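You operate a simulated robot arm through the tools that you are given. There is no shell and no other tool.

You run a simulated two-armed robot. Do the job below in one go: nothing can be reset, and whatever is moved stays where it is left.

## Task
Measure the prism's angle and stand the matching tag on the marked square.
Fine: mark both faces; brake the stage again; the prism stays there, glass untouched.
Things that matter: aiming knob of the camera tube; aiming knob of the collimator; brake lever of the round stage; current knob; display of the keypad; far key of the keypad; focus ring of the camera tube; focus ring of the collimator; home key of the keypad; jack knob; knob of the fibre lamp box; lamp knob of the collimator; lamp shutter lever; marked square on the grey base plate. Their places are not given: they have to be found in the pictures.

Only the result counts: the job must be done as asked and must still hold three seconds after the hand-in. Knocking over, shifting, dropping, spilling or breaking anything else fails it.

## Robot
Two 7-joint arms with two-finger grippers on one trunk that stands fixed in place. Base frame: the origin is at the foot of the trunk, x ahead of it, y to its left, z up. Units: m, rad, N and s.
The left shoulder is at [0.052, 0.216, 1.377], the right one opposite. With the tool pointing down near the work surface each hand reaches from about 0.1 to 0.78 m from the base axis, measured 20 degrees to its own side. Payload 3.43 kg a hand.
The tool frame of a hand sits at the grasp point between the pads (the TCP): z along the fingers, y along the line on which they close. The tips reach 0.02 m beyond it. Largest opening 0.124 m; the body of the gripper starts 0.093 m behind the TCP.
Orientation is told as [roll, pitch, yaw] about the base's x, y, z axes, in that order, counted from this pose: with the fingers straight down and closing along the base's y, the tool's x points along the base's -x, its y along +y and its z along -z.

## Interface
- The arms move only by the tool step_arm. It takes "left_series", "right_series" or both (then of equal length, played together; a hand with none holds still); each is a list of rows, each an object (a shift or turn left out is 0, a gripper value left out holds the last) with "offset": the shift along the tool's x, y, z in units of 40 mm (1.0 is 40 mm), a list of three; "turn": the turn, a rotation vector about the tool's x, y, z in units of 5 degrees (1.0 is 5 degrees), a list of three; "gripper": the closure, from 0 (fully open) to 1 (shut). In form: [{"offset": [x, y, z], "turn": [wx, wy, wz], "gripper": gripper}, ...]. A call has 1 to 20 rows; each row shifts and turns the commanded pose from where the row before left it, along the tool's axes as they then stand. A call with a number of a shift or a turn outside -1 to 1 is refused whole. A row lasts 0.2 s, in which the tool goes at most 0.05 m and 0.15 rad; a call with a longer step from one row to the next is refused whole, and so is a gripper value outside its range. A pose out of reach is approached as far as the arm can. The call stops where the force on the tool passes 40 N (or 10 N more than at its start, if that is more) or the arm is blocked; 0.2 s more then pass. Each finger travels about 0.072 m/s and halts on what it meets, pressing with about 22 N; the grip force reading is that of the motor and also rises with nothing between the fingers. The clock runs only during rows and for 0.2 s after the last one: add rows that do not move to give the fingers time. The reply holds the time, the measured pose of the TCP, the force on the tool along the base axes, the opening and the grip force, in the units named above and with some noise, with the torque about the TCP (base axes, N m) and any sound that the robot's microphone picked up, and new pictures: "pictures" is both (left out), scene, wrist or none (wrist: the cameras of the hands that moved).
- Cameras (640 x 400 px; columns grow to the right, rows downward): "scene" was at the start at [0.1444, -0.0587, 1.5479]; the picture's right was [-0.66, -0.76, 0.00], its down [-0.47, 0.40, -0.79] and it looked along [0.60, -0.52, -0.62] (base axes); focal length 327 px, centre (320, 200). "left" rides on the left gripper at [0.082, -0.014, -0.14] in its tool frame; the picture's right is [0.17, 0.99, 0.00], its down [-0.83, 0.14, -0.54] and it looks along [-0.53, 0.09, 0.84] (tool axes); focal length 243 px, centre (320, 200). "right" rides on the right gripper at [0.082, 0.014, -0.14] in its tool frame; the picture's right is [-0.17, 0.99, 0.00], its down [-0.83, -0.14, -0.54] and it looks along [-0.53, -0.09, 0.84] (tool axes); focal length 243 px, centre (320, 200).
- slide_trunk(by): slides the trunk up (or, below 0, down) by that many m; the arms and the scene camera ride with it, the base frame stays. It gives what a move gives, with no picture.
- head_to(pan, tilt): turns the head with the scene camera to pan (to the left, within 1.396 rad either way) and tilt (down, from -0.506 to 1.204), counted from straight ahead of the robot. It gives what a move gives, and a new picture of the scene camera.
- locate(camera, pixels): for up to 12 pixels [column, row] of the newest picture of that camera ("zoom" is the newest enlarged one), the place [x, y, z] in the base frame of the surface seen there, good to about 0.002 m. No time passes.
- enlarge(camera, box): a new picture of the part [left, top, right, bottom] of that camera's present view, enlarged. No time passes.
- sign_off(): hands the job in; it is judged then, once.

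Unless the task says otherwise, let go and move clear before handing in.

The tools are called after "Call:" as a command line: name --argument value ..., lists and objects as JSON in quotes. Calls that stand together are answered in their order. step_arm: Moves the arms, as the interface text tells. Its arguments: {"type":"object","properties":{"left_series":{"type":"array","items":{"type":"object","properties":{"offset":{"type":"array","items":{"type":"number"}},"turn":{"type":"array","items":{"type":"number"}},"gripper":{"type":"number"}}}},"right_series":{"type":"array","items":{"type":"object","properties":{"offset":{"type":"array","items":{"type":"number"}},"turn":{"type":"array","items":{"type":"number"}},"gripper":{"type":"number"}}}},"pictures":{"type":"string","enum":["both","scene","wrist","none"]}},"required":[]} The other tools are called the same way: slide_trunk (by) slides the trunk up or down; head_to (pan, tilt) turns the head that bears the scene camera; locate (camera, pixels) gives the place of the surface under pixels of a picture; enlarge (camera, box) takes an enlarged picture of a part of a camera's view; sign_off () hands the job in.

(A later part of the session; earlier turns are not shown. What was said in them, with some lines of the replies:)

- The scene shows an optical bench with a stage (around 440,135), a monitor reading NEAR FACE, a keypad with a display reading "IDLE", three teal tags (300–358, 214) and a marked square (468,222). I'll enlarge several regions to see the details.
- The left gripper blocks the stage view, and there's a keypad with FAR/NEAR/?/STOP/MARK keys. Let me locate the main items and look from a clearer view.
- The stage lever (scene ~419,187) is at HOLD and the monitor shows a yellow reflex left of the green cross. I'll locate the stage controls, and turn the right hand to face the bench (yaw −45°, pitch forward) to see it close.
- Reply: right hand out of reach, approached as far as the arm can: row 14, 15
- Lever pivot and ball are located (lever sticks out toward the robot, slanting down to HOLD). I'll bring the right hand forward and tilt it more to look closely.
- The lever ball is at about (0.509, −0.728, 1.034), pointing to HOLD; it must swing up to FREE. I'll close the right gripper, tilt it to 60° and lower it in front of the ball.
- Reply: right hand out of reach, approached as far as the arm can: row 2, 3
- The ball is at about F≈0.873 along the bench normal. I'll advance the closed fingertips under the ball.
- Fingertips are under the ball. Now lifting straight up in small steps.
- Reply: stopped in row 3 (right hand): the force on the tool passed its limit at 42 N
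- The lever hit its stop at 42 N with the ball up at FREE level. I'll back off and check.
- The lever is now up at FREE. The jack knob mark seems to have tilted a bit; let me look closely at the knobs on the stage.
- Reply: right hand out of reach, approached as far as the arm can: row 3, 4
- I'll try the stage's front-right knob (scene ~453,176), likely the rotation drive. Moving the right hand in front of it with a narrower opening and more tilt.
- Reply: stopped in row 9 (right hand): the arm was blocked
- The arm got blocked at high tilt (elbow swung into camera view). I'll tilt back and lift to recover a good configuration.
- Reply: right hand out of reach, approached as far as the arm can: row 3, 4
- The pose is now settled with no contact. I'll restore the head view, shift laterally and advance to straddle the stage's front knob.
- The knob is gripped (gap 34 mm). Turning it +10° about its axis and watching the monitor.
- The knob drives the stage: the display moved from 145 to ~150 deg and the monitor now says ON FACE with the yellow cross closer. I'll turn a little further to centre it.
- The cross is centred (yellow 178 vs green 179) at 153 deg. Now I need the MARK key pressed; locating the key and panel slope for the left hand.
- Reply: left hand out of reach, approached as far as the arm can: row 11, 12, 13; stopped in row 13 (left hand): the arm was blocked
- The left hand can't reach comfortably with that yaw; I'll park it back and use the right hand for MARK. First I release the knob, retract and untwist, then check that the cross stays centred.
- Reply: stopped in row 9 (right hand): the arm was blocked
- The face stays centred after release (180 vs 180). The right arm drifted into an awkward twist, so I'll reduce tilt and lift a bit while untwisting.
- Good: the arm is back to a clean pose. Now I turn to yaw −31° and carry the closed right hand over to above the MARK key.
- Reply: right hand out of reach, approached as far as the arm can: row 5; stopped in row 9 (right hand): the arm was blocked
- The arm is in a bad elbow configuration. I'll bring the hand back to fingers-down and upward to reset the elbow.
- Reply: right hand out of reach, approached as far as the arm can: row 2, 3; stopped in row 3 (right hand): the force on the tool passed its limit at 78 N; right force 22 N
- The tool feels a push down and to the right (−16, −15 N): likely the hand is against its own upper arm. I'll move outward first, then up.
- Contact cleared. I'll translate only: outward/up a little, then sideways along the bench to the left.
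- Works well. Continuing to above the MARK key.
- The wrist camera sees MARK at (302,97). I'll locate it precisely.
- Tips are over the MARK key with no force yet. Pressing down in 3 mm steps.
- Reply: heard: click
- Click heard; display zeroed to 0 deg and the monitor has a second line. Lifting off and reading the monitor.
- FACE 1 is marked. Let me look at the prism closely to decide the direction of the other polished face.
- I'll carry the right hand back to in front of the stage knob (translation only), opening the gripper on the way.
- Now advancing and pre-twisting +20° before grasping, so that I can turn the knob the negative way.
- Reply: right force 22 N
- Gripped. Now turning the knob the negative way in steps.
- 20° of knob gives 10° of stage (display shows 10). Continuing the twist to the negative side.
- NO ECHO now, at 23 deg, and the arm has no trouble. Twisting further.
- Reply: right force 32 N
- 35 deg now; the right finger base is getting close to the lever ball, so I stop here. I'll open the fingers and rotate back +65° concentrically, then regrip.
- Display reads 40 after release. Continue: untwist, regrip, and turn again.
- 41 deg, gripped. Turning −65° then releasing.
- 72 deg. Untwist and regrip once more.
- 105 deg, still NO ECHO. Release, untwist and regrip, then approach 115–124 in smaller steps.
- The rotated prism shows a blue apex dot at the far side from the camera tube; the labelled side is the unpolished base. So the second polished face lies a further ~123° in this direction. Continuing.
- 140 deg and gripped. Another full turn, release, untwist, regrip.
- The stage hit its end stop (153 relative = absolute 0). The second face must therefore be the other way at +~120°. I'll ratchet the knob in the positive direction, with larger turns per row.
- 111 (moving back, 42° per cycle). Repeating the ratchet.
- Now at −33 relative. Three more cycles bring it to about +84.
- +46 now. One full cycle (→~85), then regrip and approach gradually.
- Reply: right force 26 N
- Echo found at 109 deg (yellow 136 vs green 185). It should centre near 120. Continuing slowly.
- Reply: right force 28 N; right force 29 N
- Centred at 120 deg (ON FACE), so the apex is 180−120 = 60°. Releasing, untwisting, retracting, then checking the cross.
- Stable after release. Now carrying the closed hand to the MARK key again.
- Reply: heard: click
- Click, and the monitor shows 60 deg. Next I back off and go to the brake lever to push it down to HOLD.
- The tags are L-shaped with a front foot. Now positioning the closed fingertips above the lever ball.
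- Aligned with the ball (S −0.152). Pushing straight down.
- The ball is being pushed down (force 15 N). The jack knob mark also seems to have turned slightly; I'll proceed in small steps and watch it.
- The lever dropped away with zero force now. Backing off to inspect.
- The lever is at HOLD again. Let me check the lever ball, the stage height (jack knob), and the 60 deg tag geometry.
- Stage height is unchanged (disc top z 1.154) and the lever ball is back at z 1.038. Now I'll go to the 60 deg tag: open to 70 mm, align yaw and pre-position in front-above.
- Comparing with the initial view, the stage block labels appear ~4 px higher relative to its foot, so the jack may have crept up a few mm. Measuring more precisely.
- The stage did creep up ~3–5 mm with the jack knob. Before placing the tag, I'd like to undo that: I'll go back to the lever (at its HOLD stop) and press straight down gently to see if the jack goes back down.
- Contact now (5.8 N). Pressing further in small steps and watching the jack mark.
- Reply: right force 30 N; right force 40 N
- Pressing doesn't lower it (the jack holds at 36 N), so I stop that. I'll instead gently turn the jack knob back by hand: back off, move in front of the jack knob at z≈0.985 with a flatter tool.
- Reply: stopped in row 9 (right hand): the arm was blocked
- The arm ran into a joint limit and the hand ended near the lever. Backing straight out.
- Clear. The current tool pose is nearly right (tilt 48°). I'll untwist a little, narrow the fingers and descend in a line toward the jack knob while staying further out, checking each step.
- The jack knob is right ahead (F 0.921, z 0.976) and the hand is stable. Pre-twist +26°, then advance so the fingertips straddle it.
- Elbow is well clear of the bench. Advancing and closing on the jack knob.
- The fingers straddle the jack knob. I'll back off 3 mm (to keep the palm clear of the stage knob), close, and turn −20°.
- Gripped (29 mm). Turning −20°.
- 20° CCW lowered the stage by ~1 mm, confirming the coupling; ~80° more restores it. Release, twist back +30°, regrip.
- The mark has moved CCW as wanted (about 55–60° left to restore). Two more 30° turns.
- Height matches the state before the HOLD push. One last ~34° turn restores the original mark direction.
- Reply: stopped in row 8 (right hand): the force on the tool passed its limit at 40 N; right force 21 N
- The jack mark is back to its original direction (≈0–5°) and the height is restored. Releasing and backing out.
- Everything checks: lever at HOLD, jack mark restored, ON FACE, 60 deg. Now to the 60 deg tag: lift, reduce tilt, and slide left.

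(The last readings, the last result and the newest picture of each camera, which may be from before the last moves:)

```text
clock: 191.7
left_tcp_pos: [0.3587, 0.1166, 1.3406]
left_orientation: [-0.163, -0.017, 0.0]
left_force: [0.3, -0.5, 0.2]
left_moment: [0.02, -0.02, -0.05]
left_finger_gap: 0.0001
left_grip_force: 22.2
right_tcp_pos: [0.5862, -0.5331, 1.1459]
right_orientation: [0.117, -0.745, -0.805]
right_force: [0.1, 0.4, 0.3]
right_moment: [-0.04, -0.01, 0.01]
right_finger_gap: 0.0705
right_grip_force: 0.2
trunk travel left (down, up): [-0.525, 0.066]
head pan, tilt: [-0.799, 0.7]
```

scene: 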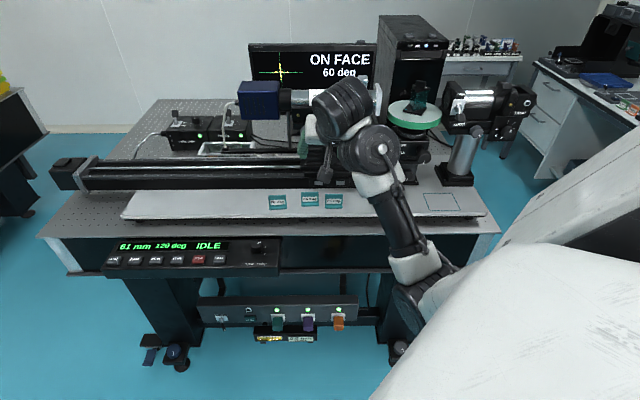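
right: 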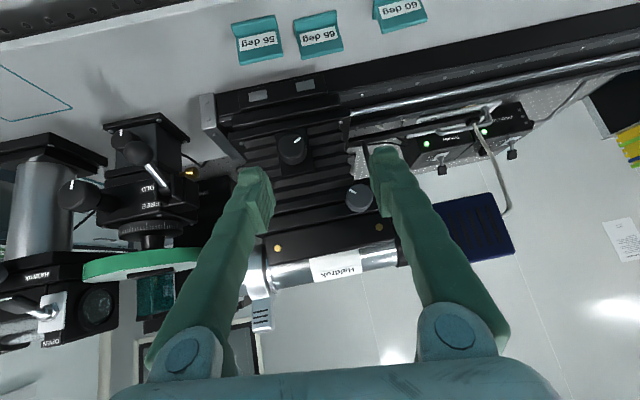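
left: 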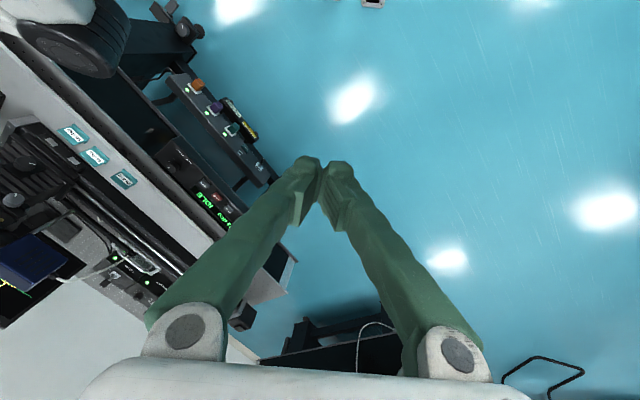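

Call:
step_arm --right_series '[{"turn": [0.72, 0, -0.68]}, {"offset": [0.464, 0.616, 0.532]}, {"offset": [0.464, 0.616, 0.532]}, {"offset": [0.464, 0.616, 0.532]}, {"offset": [0.464, 0.616, 0.532]}, {"offset": [0.464, 0.616, 0.532]}, {}]'

Call:
enlarge --camera "right" --box '[180, 60, 460, 240]'

```text
clock: 193.3
left_tcp_pos: [0.3597, 0.1163, 1.3414]
left_orientation: [-0.162, -0.019, 0.002]
left_force: [0.9, 0.5, -0.3]
left_moment: [-0.01, -0.04, 0.0]
left_finger_gap: 0.0
left_grip_force: 21.8
right_tcp_pos: [0.6728, -0.4428, 1.0032]
right_orientation: [-0.001, -0.752, -0.723]
right_force: [-0.1, -1.0, -0.3]
right_moment: [0.04, -0.02, 0.0]
right_finger_gap: 0.0706
right_grip_force: 0.1
trunk travel left (down, up): [-0.525, 0.066]
head pan, tilt: [-0.799, 0.7]
```

scene: 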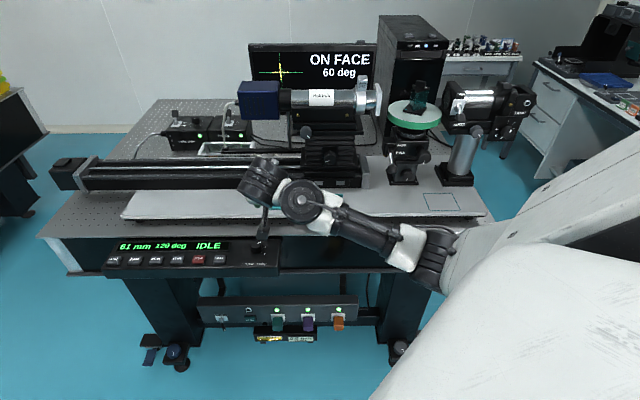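
right: 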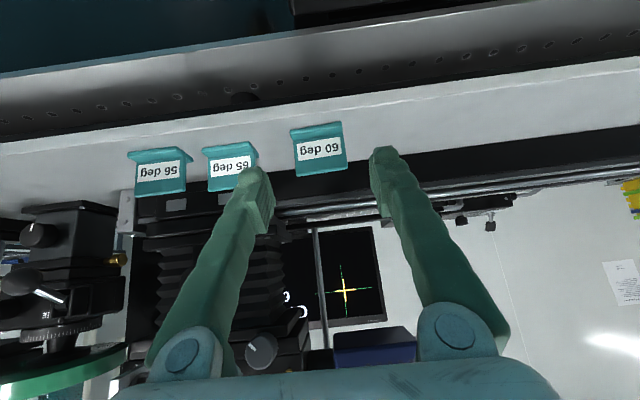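

```text
2.22 times, centred on (320, 150) of right
```

zoom: 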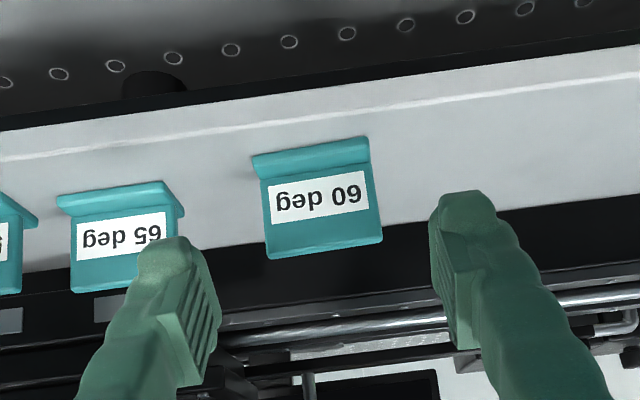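

Call:
locate --camera "zoom" --pixels '[[325, 240], [270, 250], [378, 235], [315, 170], [312, 153], [260, 160], [362, 143], [165, 190], [130, 280], [320, 200]]'

```text
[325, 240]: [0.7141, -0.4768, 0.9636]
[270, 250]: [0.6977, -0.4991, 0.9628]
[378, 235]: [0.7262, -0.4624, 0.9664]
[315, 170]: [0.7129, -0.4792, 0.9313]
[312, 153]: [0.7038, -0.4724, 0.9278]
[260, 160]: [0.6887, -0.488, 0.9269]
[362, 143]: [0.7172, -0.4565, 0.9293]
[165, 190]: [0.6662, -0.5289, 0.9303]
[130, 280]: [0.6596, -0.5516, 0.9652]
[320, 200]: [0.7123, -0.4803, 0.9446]
```

The tag is centred between the fingers (plate at F 0.843, z 0.928–0.966). Advancing and gripping it by its sides.

Call:
step_arm --right_series '[{"offset": [-0.055, -0.035, 0.875]}, {"offset": [-0.055, -0.035, 0.875]}, {}]'

Call:
enlarge --camera "right" --box '[180, 60, 460, 240]'

```text
clock: 194.1
left_tcp_pos: [0.3591, 0.1187, 1.3419]
left_orientation: [-0.162, -0.019, 0.003]
left_force: [-0.3, -0.4, 0.0]
left_moment: [0.02, 0.03, 0.0]
left_finger_gap: 0.0002
left_grip_force: 22.4
right_tcp_pos: [0.7081, -0.4802, 0.9546]
right_orientation: [-0.001, -0.753, -0.724]
right_force: [-0.6, -0.3, 0.9]
right_moment: [-0.02, -0.01, 0.03]
right_finger_gap: 0.0706
right_grip_force: 0.0
trunk travel left (down, up): [-0.525, 0.066]
head pan, tilt: [-0.799, 0.7]
```

scene: 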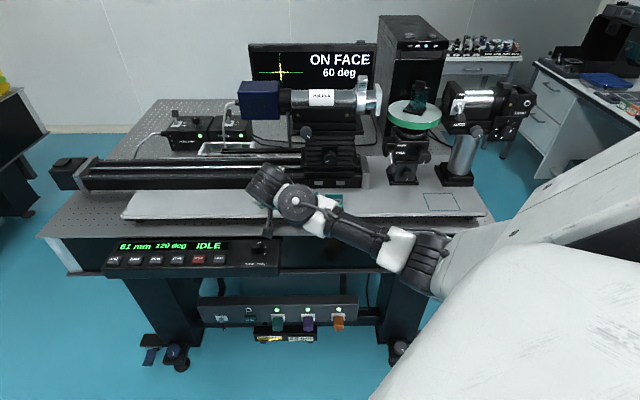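
right: 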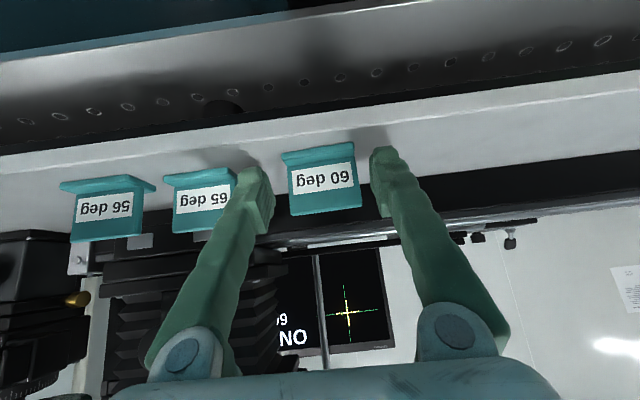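

```text
2.22 times, centred on (320, 150) of right
```

zoom: 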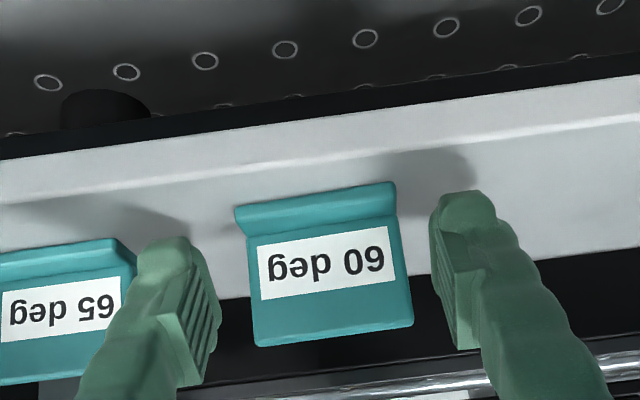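

Call:
step_arm --right_series '[{"gripper": 0.55}, {"gripper": 0.62}, {"gripper": 0.7}, {"gripper": 0.8}, {}, {}]'

Call:
enlarge --camera "right" --box '[180, 60, 460, 240]'

```text
clock: 195.5
left_tcp_pos: [0.3608, 0.1167, 1.3415]
left_orientation: [-0.163, -0.018, 0.003]
left_force: [0.4, -1.0, 0.2]
left_moment: [0.02, 0.01, 0.01]
left_finger_gap: 0.0
left_grip_force: 21.8
right_tcp_pos: [0.7086, -0.4789, 0.9554]
right_orientation: [0.0, -0.751, -0.722]
right_force: [0.1, 0.0, -0.2]
right_moment: [-0.02, 0.02, -0.03]
right_finger_gap: 0.048
right_grip_force: 21.4
trunk travel left (down, up): [-0.525, 0.066]
head pan, tilt: [-0.799, 0.7]
```

scene: 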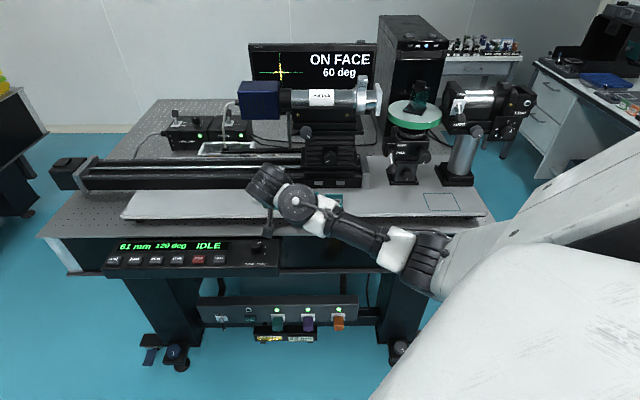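
right: 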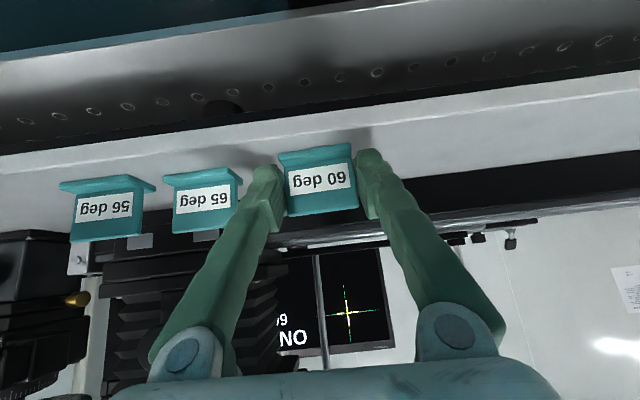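

```text
2.22 times, centred on (320, 150) of right
```

zoom: 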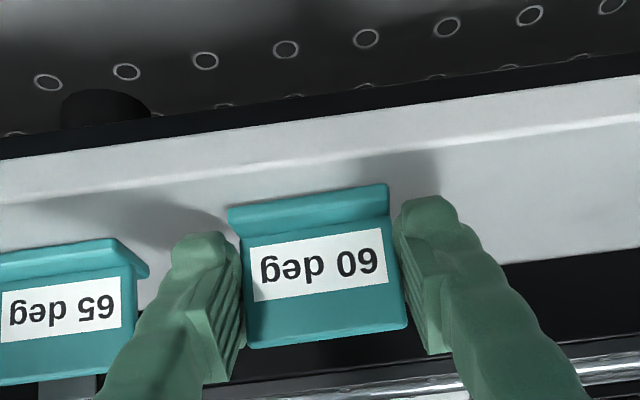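

Tag gripped (48 mm, 21 N). Lifting it 6 cm and checking; also locating the collimator's aiming knob and post for clearance.

Call:
locate --camera "scene" --pixels '[[477, 131], [462, 155], [457, 175], [440, 178], [428, 194], [450, 192], [461, 211], [427, 211], [440, 203]]'

Call:
step_arm --right_series '[{"gripper": 1.0}, {"offset": [-0.34, 0, -0.365]}, {"offset": [-0.51, 0, -0.55]}, {"offset": [-0.51, 0, -0.55]}, {}]'

Call:
enlarge --camera "right" --box '[180, 60, 460, 240]'

```text
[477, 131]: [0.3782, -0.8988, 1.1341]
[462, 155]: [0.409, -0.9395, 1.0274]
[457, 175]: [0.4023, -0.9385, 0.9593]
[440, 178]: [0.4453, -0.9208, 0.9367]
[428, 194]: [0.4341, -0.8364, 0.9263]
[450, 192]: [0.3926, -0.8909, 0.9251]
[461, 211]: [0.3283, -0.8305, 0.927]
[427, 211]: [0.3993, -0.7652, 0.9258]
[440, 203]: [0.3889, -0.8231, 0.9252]
```

```text
clock: 196.7
left_tcp_pos: [0.3607, 0.1169, 1.341]
left_orientation: [-0.162, -0.018, 0.001]
left_force: [0.1, 0.4, -0.5]
left_moment: [0.04, 0.02, 0.02]
left_finger_gap: 0.0
left_grip_force: 22.0
right_tcp_pos: [0.7078, -0.4819, 1.0362]
right_orientation: [-0.002, -0.75, -0.723]
right_force: [0.7, 0.3, -1.0]
right_moment: [0.02, 0.0, 0.03]
right_finger_gap: 0.0485
right_grip_force: 22.1
trunk travel left (down, up): [-0.525, 0.066]
head pan, tilt: [-0.799, 0.7]
```

scene: 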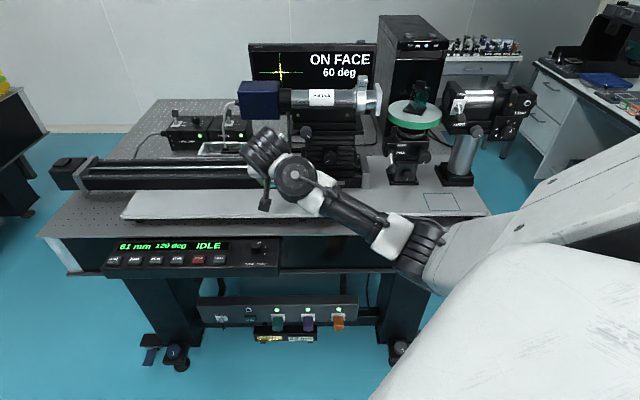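
right: 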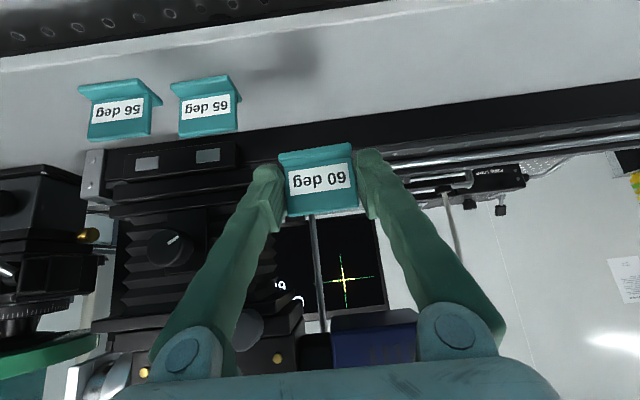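

```text
2.22 times, centred on (320, 150) of right
```

zoom: 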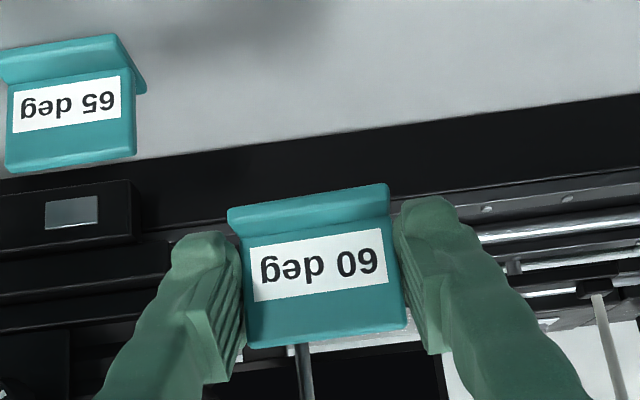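

The tag is held firmly. Carrying it back a bit and then along the bench to the right, in front of the square.

Call:
step_arm --right_series '[{"offset": [0.34, 0, -0.92]}, {"offset": [0.34, 0, -0.92]}, {"offset": [0, -0.9, 0]}, {"offset": [0, -0.9, 0]}, {"offset": [0, -0.9, 0]}, {"offset": [0, -0.9, 0]}, {"offset": [0, -0.9, 0]}, {"offset": [0, -0.9, 0]}, {"offset": [0, -0.9, 0]}, {"offset": [0, -0.9, 0]}, {"offset": [0, -0.9, 0]}, {}]'

```text
clock: 199.3
left_tcp_pos: [0.3587, 0.1172, 1.3397]
left_orientation: [-0.161, -0.02, 0.001]
left_force: [-0.6, 0.2, -1.5]
left_moment: [0.03, 0.0, -0.02]
left_finger_gap: 0.0
left_grip_force: 22.0
right_tcp_pos: [0.4419, -0.6757, 1.0719]
right_orientation: [-0.001, -0.749, -0.722]
right_force: [0.0, 0.6, -0.7]
right_moment: [-0.01, -0.01, 0.01]
right_finger_gap: 0.0485
right_grip_force: 22.0
trunk travel left (down, up): [-0.525, 0.066]
head pan, tilt: [-0.799, 0.7]
```

scene: 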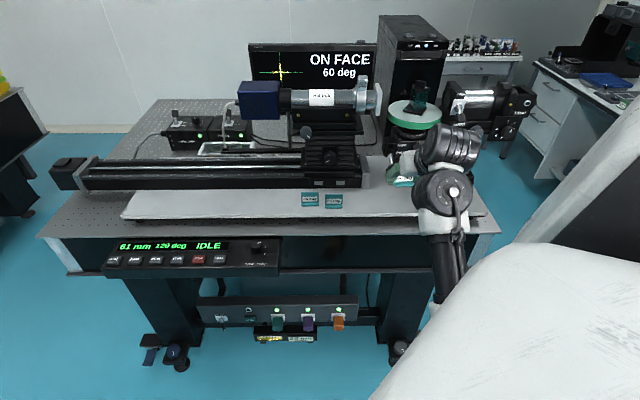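
right: 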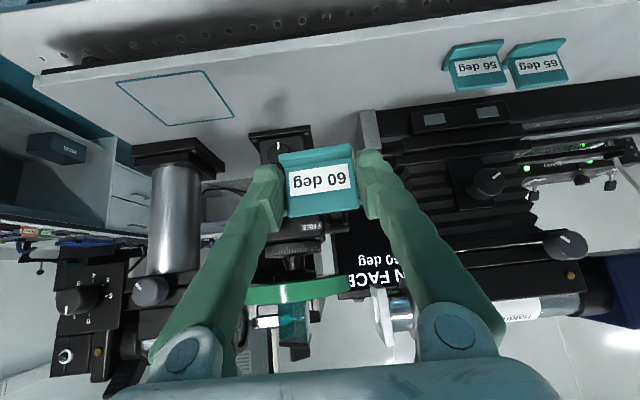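

Call:
step_arm --right_series '[{"offset": [-0.11, -0.92, 0.1]}, {"offset": [-0.11, -0.92, 0.1]}, {}]' --pictures "wrist"

Call:
step_arm --right_series '[{"offset": [-0.11, -0.92, 0.1]}, {"offset": [-0.11, -0.92, 0.1]}, {}]'

```text
clock: 200.1
left_tcp_pos: [0.3594, 0.1166, 1.3417]
left_orientation: [-0.162, -0.018, 0.001]
left_force: [-1.7, -0.3, -0.4]
left_moment: [-0.06, 0.04, 0.04]
left_finger_gap: 0.0002
left_grip_force: 22.1
right_tcp_pos: [0.4004, -0.7411, 1.0694]
right_orientation: [-0.002, -0.751, -0.723]
right_force: [0.0, -1.0, -0.1]
right_moment: [0.02, -0.02, 0.0]
right_finger_gap: 0.0485
right_grip_force: 22.0
trunk travel left (down, up): [-0.525, 0.066]
head pan, tilt: [-0.799, 0.7]
```

right: 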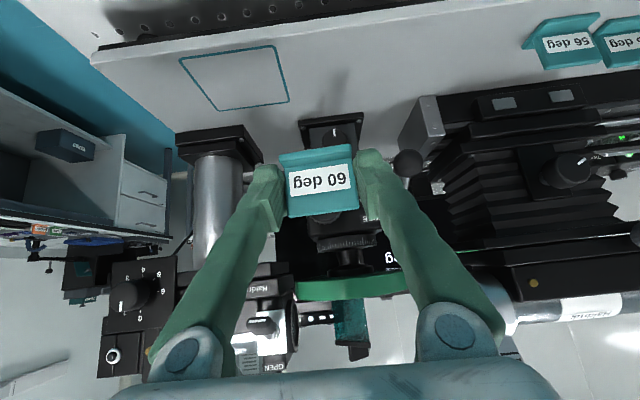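

```text
clock: 200.9
left_tcp_pos: [0.3611, 0.117, 1.3406]
left_orientation: [-0.163, -0.019, 0.002]
left_force: [-0.1, 0.4, 0.5]
left_moment: [0.0, -0.03, 0.0]
left_finger_gap: 0.0001
left_grip_force: 22.4
right_tcp_pos: [0.3601, -0.8022, 1.0707]
right_orientation: [-0.002, -0.751, -0.721]
right_force: [0.1, 0.5, -0.1]
right_moment: [-0.01, 0.03, -0.03]
right_finger_gap: 0.0482
right_grip_force: 21.7
trunk travel left (down, up): [-0.525, 0.066]
head pan, tilt: [-0.799, 0.7]
```

scene: 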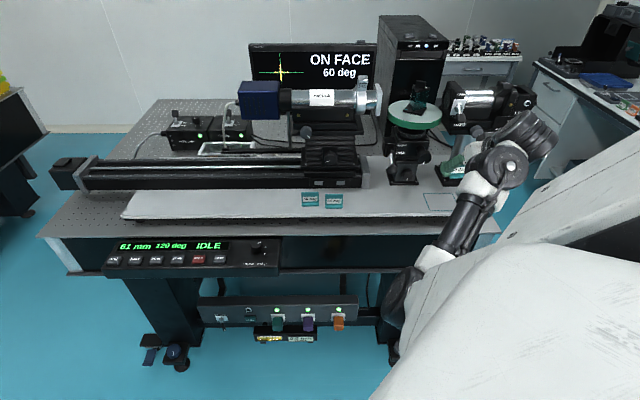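
right: 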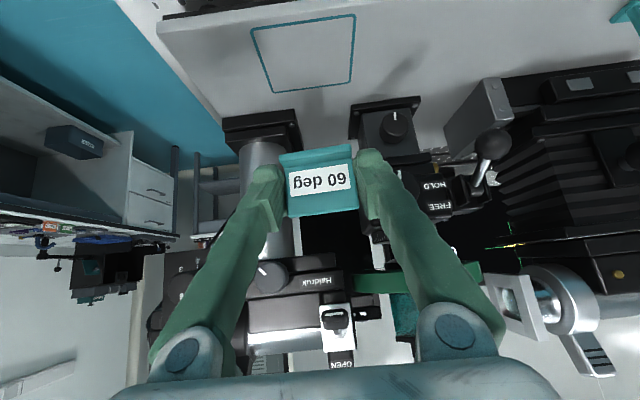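

The square is in view (corners 250,30 / 355,15 / 350,83 / 275,93). Locating it from here.

Call:
locate --camera "right" --pixels '[[250, 30], [354, 15], [350, 83], [274, 92], [307, 55], [290, 130], [300, 150]]'

```text
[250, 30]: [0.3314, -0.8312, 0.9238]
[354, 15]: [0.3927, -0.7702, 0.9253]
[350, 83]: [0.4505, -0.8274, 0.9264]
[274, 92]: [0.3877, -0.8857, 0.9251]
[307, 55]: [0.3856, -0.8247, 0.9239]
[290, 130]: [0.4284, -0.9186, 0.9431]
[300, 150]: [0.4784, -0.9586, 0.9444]
```

Call:
step_arm --right_series '[{"offset": [-0.75, 0, 0.7]}, {"offset": [0.6, 0, 0.64]}, {"offset": [0.6, 0, 0.64]}, {}]'

Call:
enlarge --camera "right" --box '[180, 60, 460, 240]'

```text
clock: 201.9
left_tcp_pos: [0.3595, 0.1166, 1.3409]
left_orientation: [-0.162, -0.019, 0.001]
left_force: [0.3, -0.5, -0.5]
left_moment: [0.03, 0.01, -0.01]
left_finger_gap: 0.0
left_grip_force: 22.1
right_tcp_pos: [0.3921, -0.8303, 1.0015]
right_orientation: [0.0, -0.752, -0.723]
right_force: [0.7, 0.3, -0.2]
right_moment: [0.0, 0.0, -0.01]
right_finger_gap: 0.0484
right_grip_force: 21.6
trunk travel left (down, up): [-0.525, 0.066]
head pan, tilt: [-0.799, 0.7]
```

scene: 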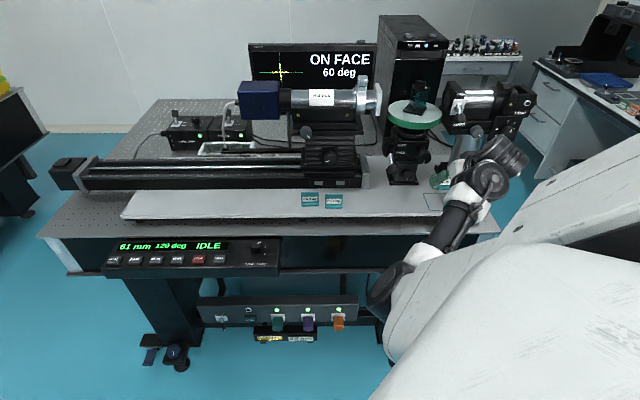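
right: 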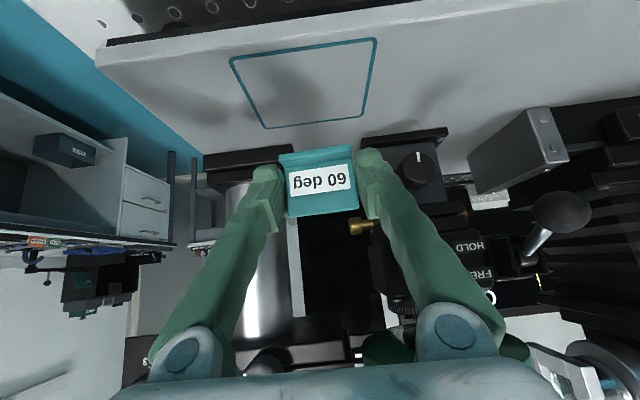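

```text
2.22 times, centred on (320, 150) of right
```

zoom: 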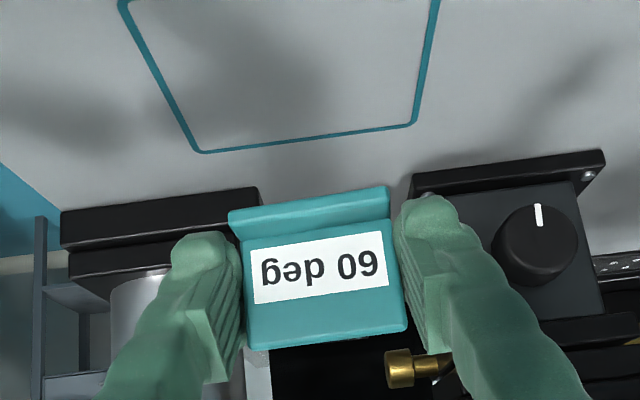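

Right above the square. Lowering gently.

Call:
step_arm --right_series '[{"offset": [0.196, 0, 0.21]}, {"offset": [0.196, 0, 0.21]}, {"offset": [0.196, 0, 0.21]}, {"offset": [0.06, 0, 0.064]}, {}]'

Call:
enlarge --camera "right" --box '[180, 60, 460, 240]'

```text
clock: 203.1
left_tcp_pos: [0.3606, 0.1167, 1.3419]
left_orientation: [-0.161, -0.019, 0.001]
left_force: [0.1, -0.3, -0.8]
left_moment: [-0.01, 0.01, -0.01]
left_finger_gap: 0.0
left_grip_force: 21.7
right_tcp_pos: [0.3916, -0.829, 0.963]
right_orientation: [-0.001, -0.753, -0.724]
right_force: [-0.2, 1.2, -0.4]
right_moment: [-0.02, 0.02, -0.01]
right_finger_gap: 0.0484
right_grip_force: 22.3
trunk travel left (down, up): [-0.525, 0.066]
head pan, tilt: [-0.799, 0.7]
```

scene: 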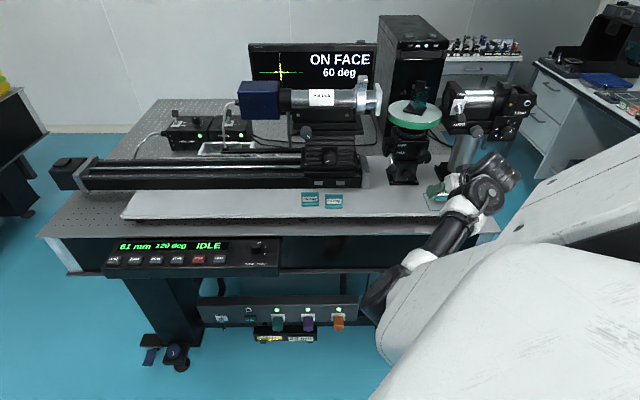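
right: 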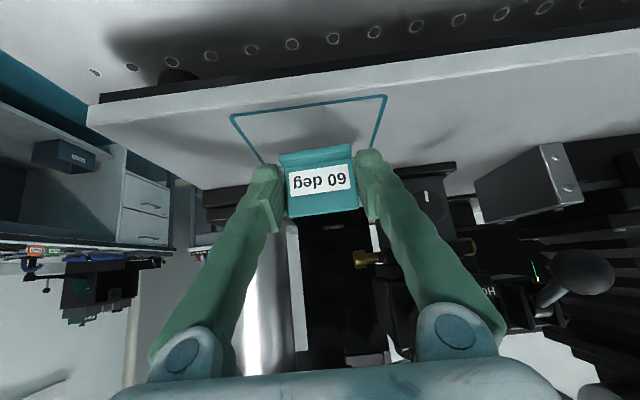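

```text
2.22 times, centred on (320, 150) of right
```

zoom: 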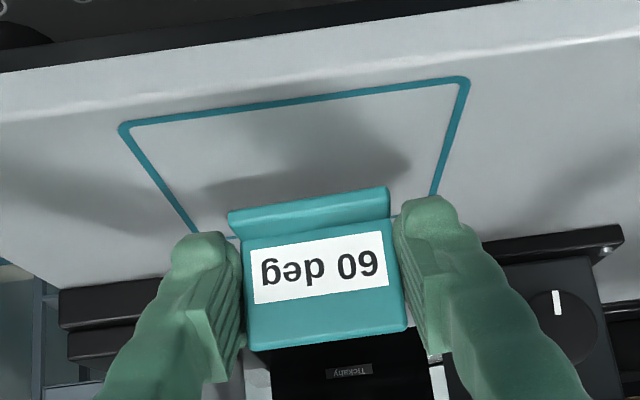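

Call:
step_arm --right_series '[{"offset": [0.085, 0, 0.091]}, {"offset": [0.034, 0, 0.037]}, {}]' --pictures "wrist"

Call:
enlarge --camera "right" --box '[180, 60, 460, 240]'

```text
clock: 203.9
left_tcp_pos: [0.358, 0.1176, 1.3417]
left_orientation: [-0.163, -0.019, 0.002]
left_force: [0.0, 0.5, -1.1]
left_moment: [0.01, -0.04, 0.0]
left_finger_gap: 0.0002
left_grip_force: 22.2
right_tcp_pos: [0.3913, -0.8287, 0.9568]
right_orientation: [-0.003, -0.751, -0.722]
right_force: [-0.6, 0.0, -0.5]
right_moment: [0.0, -0.01, 0.02]
right_finger_gap: 0.0482
right_grip_force: 22.4
trunk travel left (down, up): [-0.525, 0.066]
head pan, tilt: [-0.799, 0.7]
```

right: 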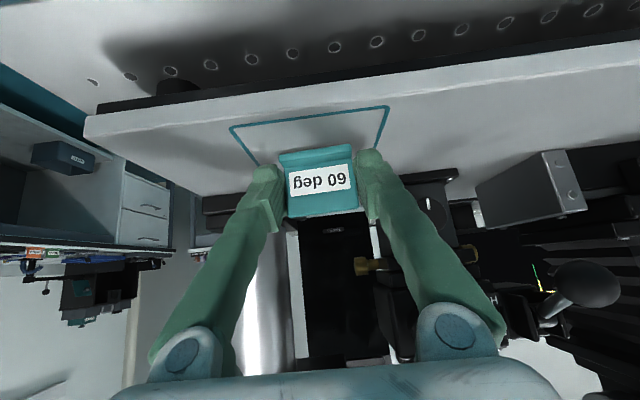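

```text
2.22 times, centred on (320, 150) of right
```

zoom: 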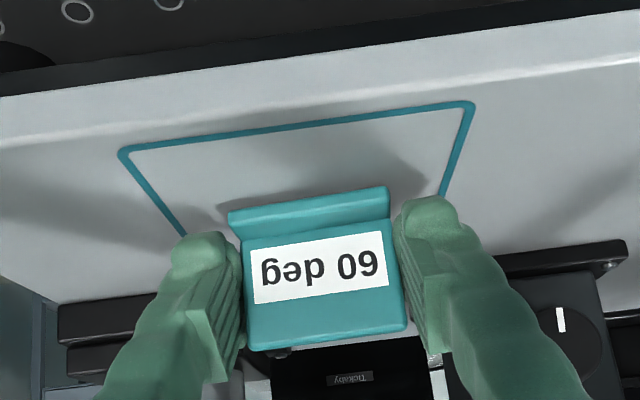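

Call:
step_arm --right_series '[{"offset": [0.026, 0, 0.027]}, {}, {"offset": [0.017, 0, 0.018]}, {}]' --pictures "wrist"

```text
clock: 204.9
left_tcp_pos: [0.3591, 0.1163, 1.3411]
left_orientation: [-0.164, -0.02, 0.002]
left_force: [0.4, 0.2, -0.4]
left_moment: [0.01, -0.02, 0.04]
left_finger_gap: 0.0001
left_grip_force: 22.7
right_tcp_pos: [0.3915, -0.8302, 0.9537]
right_orientation: [-0.001, -0.75, -0.723]
right_force: [-0.4, -0.3, -0.8]
right_moment: [-0.02, -0.03, 0.01]
right_finger_gap: 0.0484
right_grip_force: 22.5
trunk travel left (down, up): [-0.525, 0.066]
head pan, tilt: [-0.799, 0.7]
```

right: 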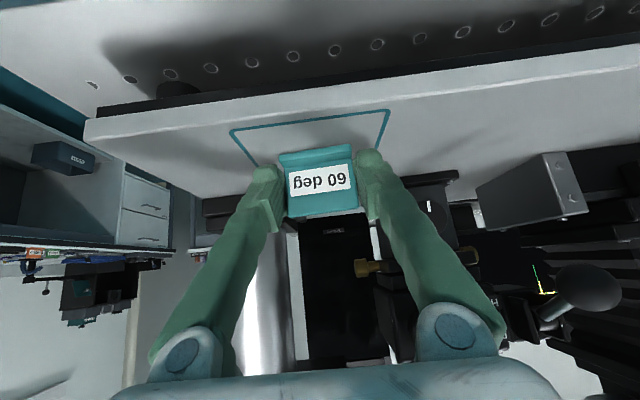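

No contact force yet; continuing in ~1.2 mm steps.

Call:
step_arm --right_series '[{"offset": [0.02, 0, 0.022]}, {}]' --pictures "none"

Call:
step_arm --right_series '[{"offset": [0.02, 0, 0.022]}, {}]' --pictures "wrist"

Call:
locate --camera "right" --pixels '[[318, 155], [300, 158], [318, 149], [320, 140], [318, 212]]'

```text
clock: 205.5
left_tcp_pos: [0.3602, 0.1164, 1.3412]
left_orientation: [-0.163, -0.019, 0.003]
left_force: [0.6, 0.7, 0.3]
left_moment: [-0.02, -0.06, -0.01]
left_finger_gap: 0.0001
left_grip_force: 21.8
right_tcp_pos: [0.3907, -0.8295, 0.9538]
right_orientation: [-0.001, -0.753, -0.723]
right_force: [0.8, 0.4, 2.3]
right_moment: [-0.01, 0.0, 0.0]
right_finger_gap: 0.0482
right_grip_force: 22.5
trunk travel left (down, up): [-0.525, 0.066]
head pan, tilt: [-0.799, 0.7]
```

```text
clock: 206.1
left_tcp_pos: [0.3588, 0.1177, 1.3417]
left_orientation: [-0.163, -0.02, 0.003]
left_force: [0.8, 1.1, 0.4]
left_moment: [-0.01, 0.02, 0.01]
left_finger_gap: 0.0
left_grip_force: 22.5
right_tcp_pos: [0.3913, -0.8298, 0.9541]
right_orientation: [-0.003, -0.752, -0.721]
right_force: [-0.4, 1.2, 9.5]
right_moment: [-0.01, -0.08, 0.01]
right_finger_gap: 0.0483
right_grip_force: 22.2
trunk travel left (down, up): [-0.525, 0.066]
head pan, tilt: [-0.799, 0.7]
```

right: 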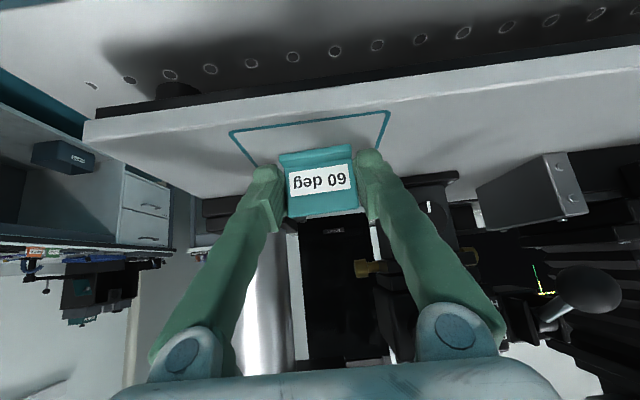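

```text
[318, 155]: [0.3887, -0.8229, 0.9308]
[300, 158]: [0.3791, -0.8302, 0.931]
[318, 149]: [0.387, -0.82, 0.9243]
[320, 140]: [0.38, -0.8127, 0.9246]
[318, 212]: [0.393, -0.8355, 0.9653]
```

The tag is seated (9.5 N). Relax 1 mm, then open.

Call:
step_arm --right_series '[{"offset": [-0.018, 0, -0.019]}, {"gripper": 0.58}, {"gripper": 0.5}, {"gripper": 0.42}, {}, {}]'

Call:
enlarge --camera "right" --box '[180, 60, 460, 240]'

```text
clock: 207.5
left_tcp_pos: [0.3587, 0.1172, 1.342]
left_orientation: [-0.162, -0.019, 0.003]
left_force: [0.7, 0.3, 0.0]
left_moment: [0.0, 0.0, 0.01]
left_finger_gap: 0.0001
left_grip_force: 21.8
right_tcp_pos: [0.391, -0.8295, 0.9529]
right_orientation: [0.0, -0.752, -0.721]
right_force: [-1.0, 0.3, -0.5]
right_moment: [0.01, -0.02, 0.02]
right_finger_gap: 0.0717
right_grip_force: 0.0
trunk travel left (down, up): [-0.525, 0.066]
head pan, tilt: [-0.799, 0.7]
```

scene: 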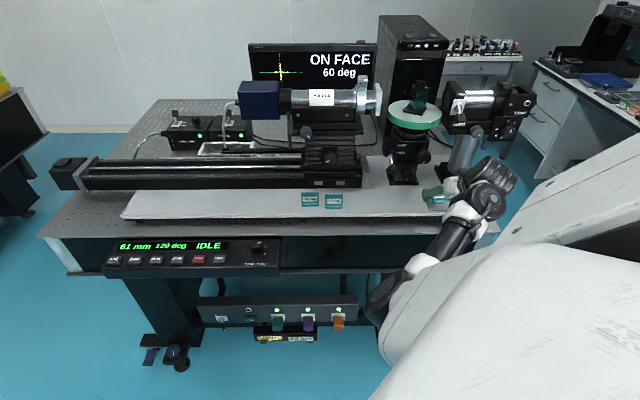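
right: 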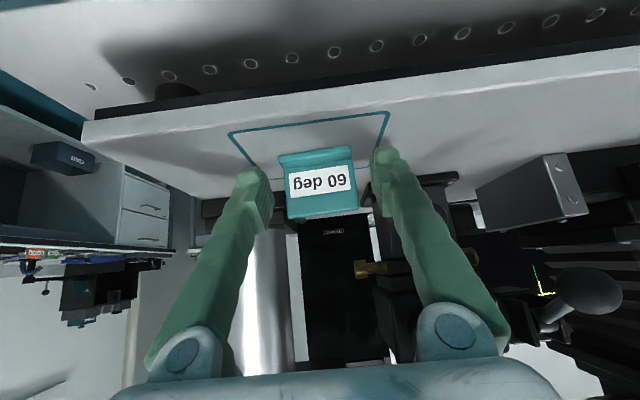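

```text
2.22 times, centred on (320, 150) of right
```

zoom: 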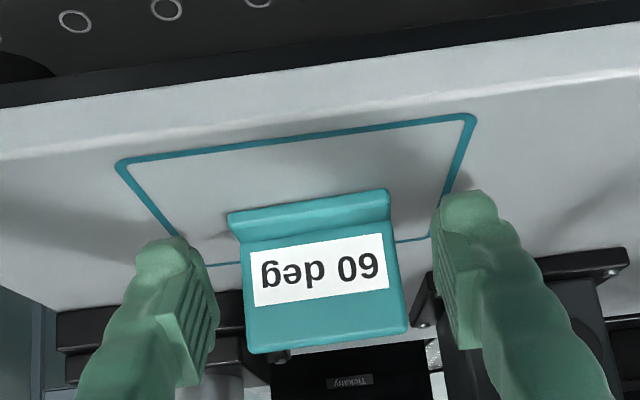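

Tag stands free in the square. Retracting straight up the way I came.

Call:
step_arm --right_series '[{"offset": [-0.34, 0, -0.365]}, {"offset": [-0.51, 0, -0.55]}, {"offset": [-0.51, 0, -0.55]}, {"offset": [-0.51, 0, -0.55]}, {"offset": [0.73, 0, -0.68]}, {"offset": [0.0, 0.9, 0]}, {"offset": [0, 0.9, 0]}, {"offset": [0, 0.9, 0]}, {"offset": [0, 0.9, 0]}, {"offset": [0, 0.9, 0]}, {"offset": [0, 0.9, 0]}, {"offset": [0, 0.9, 0]}, {"offset": [0, 0.9, 0]}, {}]'

Call:
enlarge --camera "scene" --box '[380, 75, 500, 225]'

Call:
enlarge --camera "scene" --box '[235, 30, 395, 110]'

```text
clock: 210.5
left_tcp_pos: [0.3586, 0.1171, 1.3422]
left_orientation: [-0.162, -0.019, 0.002]
left_force: [-0.4, 0.2, 0.5]
left_moment: [0.0, -0.01, -0.05]
left_finger_gap: 0.0
left_grip_force: 22.3
right_tcp_pos: [0.5525, -0.5862, 1.0616]
right_orientation: [-0.001, -0.75, -0.722]
right_force: [-0.2, 0.0, 0.1]
right_moment: [-0.04, -0.01, 0.01]
right_finger_gap: 0.0718
right_grip_force: 0.1
trunk travel left (down, up): [-0.525, 0.066]
head pan, tilt: [-0.799, 0.7]
```

scene: 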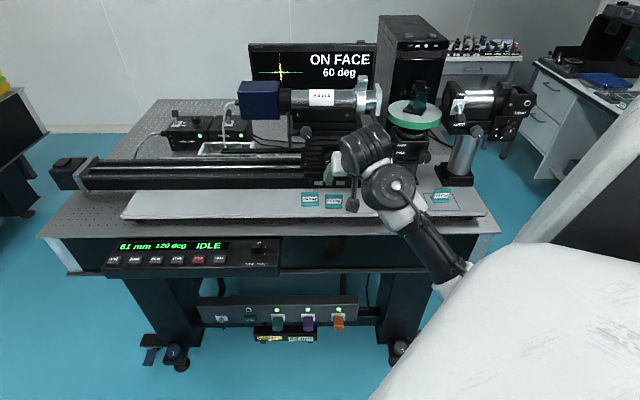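
right: 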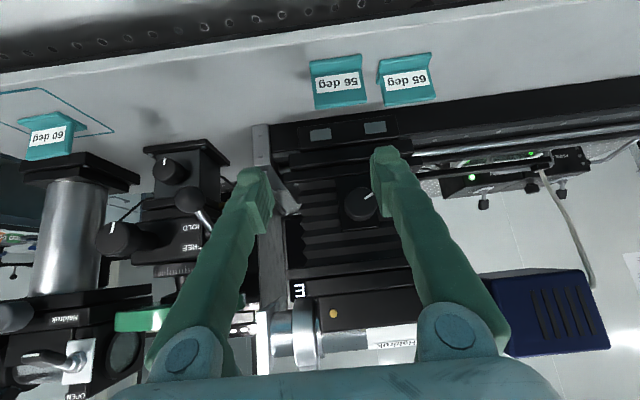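

```text
2.67 times, centred on (440, 150) of scene
```

zoom: 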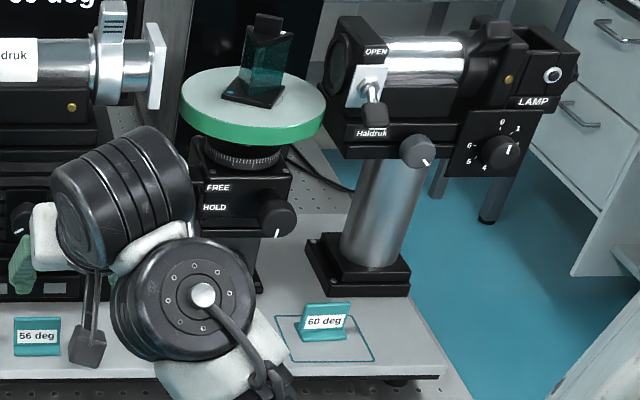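

```text
4.00 times, centred on (315, 70) of scene
```

zoom: 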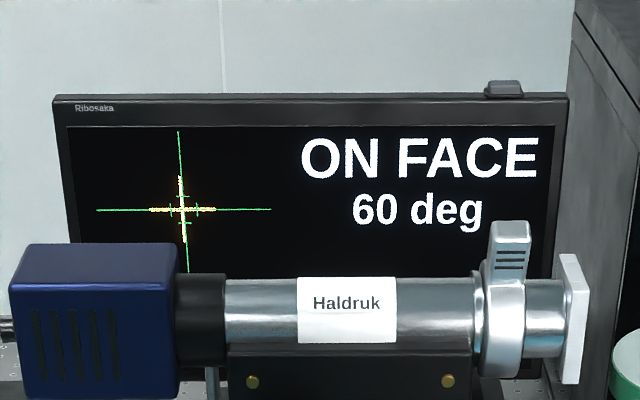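

The 60 deg tag stands inside the square, monitor shows ON FACE / 60 deg, lever at HOLD. I'll raise the hand clear and do a final check of lever, jack and tag.

Call:
step_arm --right_series '[{"offset": [-0.4, 0.4, -0.6]}, {"offset": [-0.4, 0.4, -0.6]}, {"offset": [-0.4, 0.6, -0.6]}, {"offset": [-0.2, 0.8, -0.5]}, {"offset": [0, 0.8, -0.4]}, {"offset": [0, 0.8, -0.4]}, {}, {}]'

Call:
enlarge --camera "scene" --box '[370, 110, 490, 230]'

Call:
locate --camera "zoom" --pixels '[[341, 232], [410, 232], [455, 270], [380, 270]]'

Call:
enlarge --camera "scene" --box '[80, 100, 400, 300]'

```text
clock: 212.3
left_tcp_pos: [0.359, 0.1168, 1.3422]
left_orientation: [-0.163, -0.019, 0.0]
left_force: [0.0, -0.3, 0.0]
left_moment: [-0.02, -0.01, 0.0]
left_finger_gap: 0.0
left_grip_force: 21.9
right_tcp_pos: [0.6131, -0.4658, 1.1826]
right_orientation: [-0.002, -0.752, -0.721]
right_force: [0.1, -0.1, -0.3]
right_moment: [0.02, -0.01, 0.03]
right_finger_gap: 0.0718
right_grip_force: 0.0
right hand out of reach, approached as far as the arm can: row 6
trunk travel left (down, up): [-0.525, 0.066]
head pan, tilt: [-0.799, 0.7]
```

scene: 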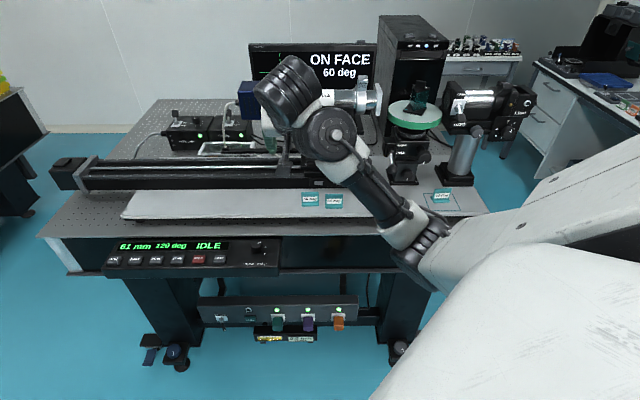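
right: 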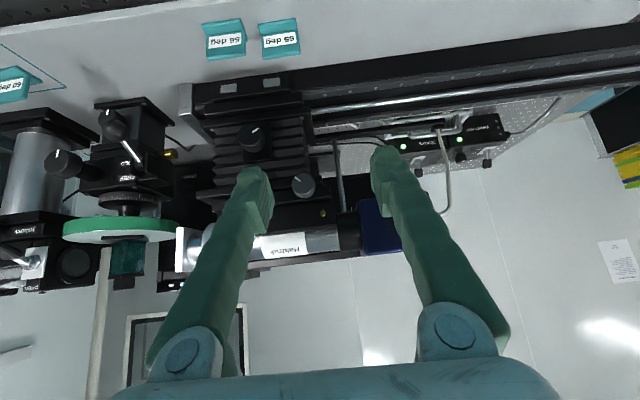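

```text
3.33 times, centred on (430, 170) of scene
```

zoom: 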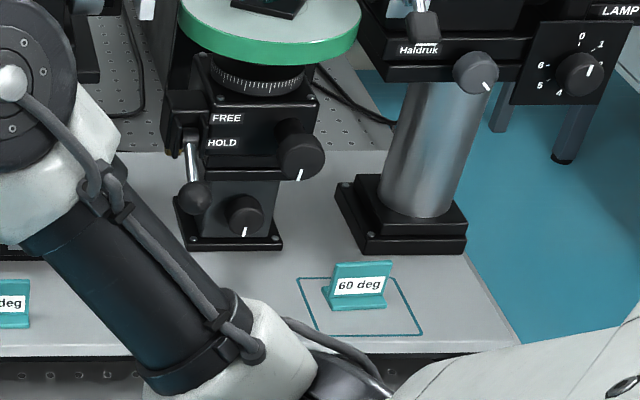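

```text
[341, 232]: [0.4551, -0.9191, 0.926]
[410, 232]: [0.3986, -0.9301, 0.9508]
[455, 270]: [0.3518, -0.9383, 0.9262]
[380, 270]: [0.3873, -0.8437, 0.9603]
```

```text
2.00 times, centred on (240, 200) of scene
```

zoom: 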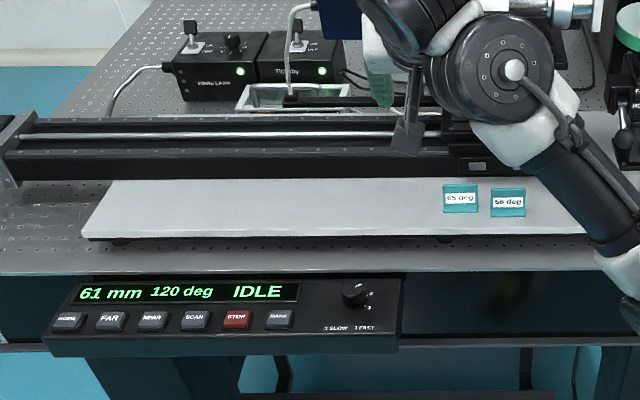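

Final check: the lever is at HOLD and the jack knob mark (245,230 in the zoom) is back to vertical. The 60 deg tag stands inside the square, the monitor shows ON FACE and 60 deg, and both hands are clear. Handing in.

Call:
sign_off

```text
The job is handed in.
```

The prism measures 60°, and the 60 deg tag is standing inside the marked square. I have handed the job in; the result of the judging was not shown.

- **Faces:** both were marked with the reflection centred on the monitor. The display read 120 deg between them, which gives 180 − 120 = 60, and the monitor confirmed "60 deg".
- **Brake and prism:** the brake lever is back at HOLD. The prism is still on the stage and the glass was not touched.
- **Tag:** it was gripped by its sides and set down upright. It stayed standing when I let go and backed away.

**Jack knob:** it turned by itself each time I moved the brake lever, and the stage crept up by a few millimetres. I turned the knob back until its mark and the stage height matched the start as closely as I could see. That height is judged by eye from the pictures, so a small difference may remain.

**Arm contact:** early on, the right arm twisted into a bad position and its hand appeared to press against its own arm. The tool force briefly reached 78 N. I saw no sign that anything on the bench moved.
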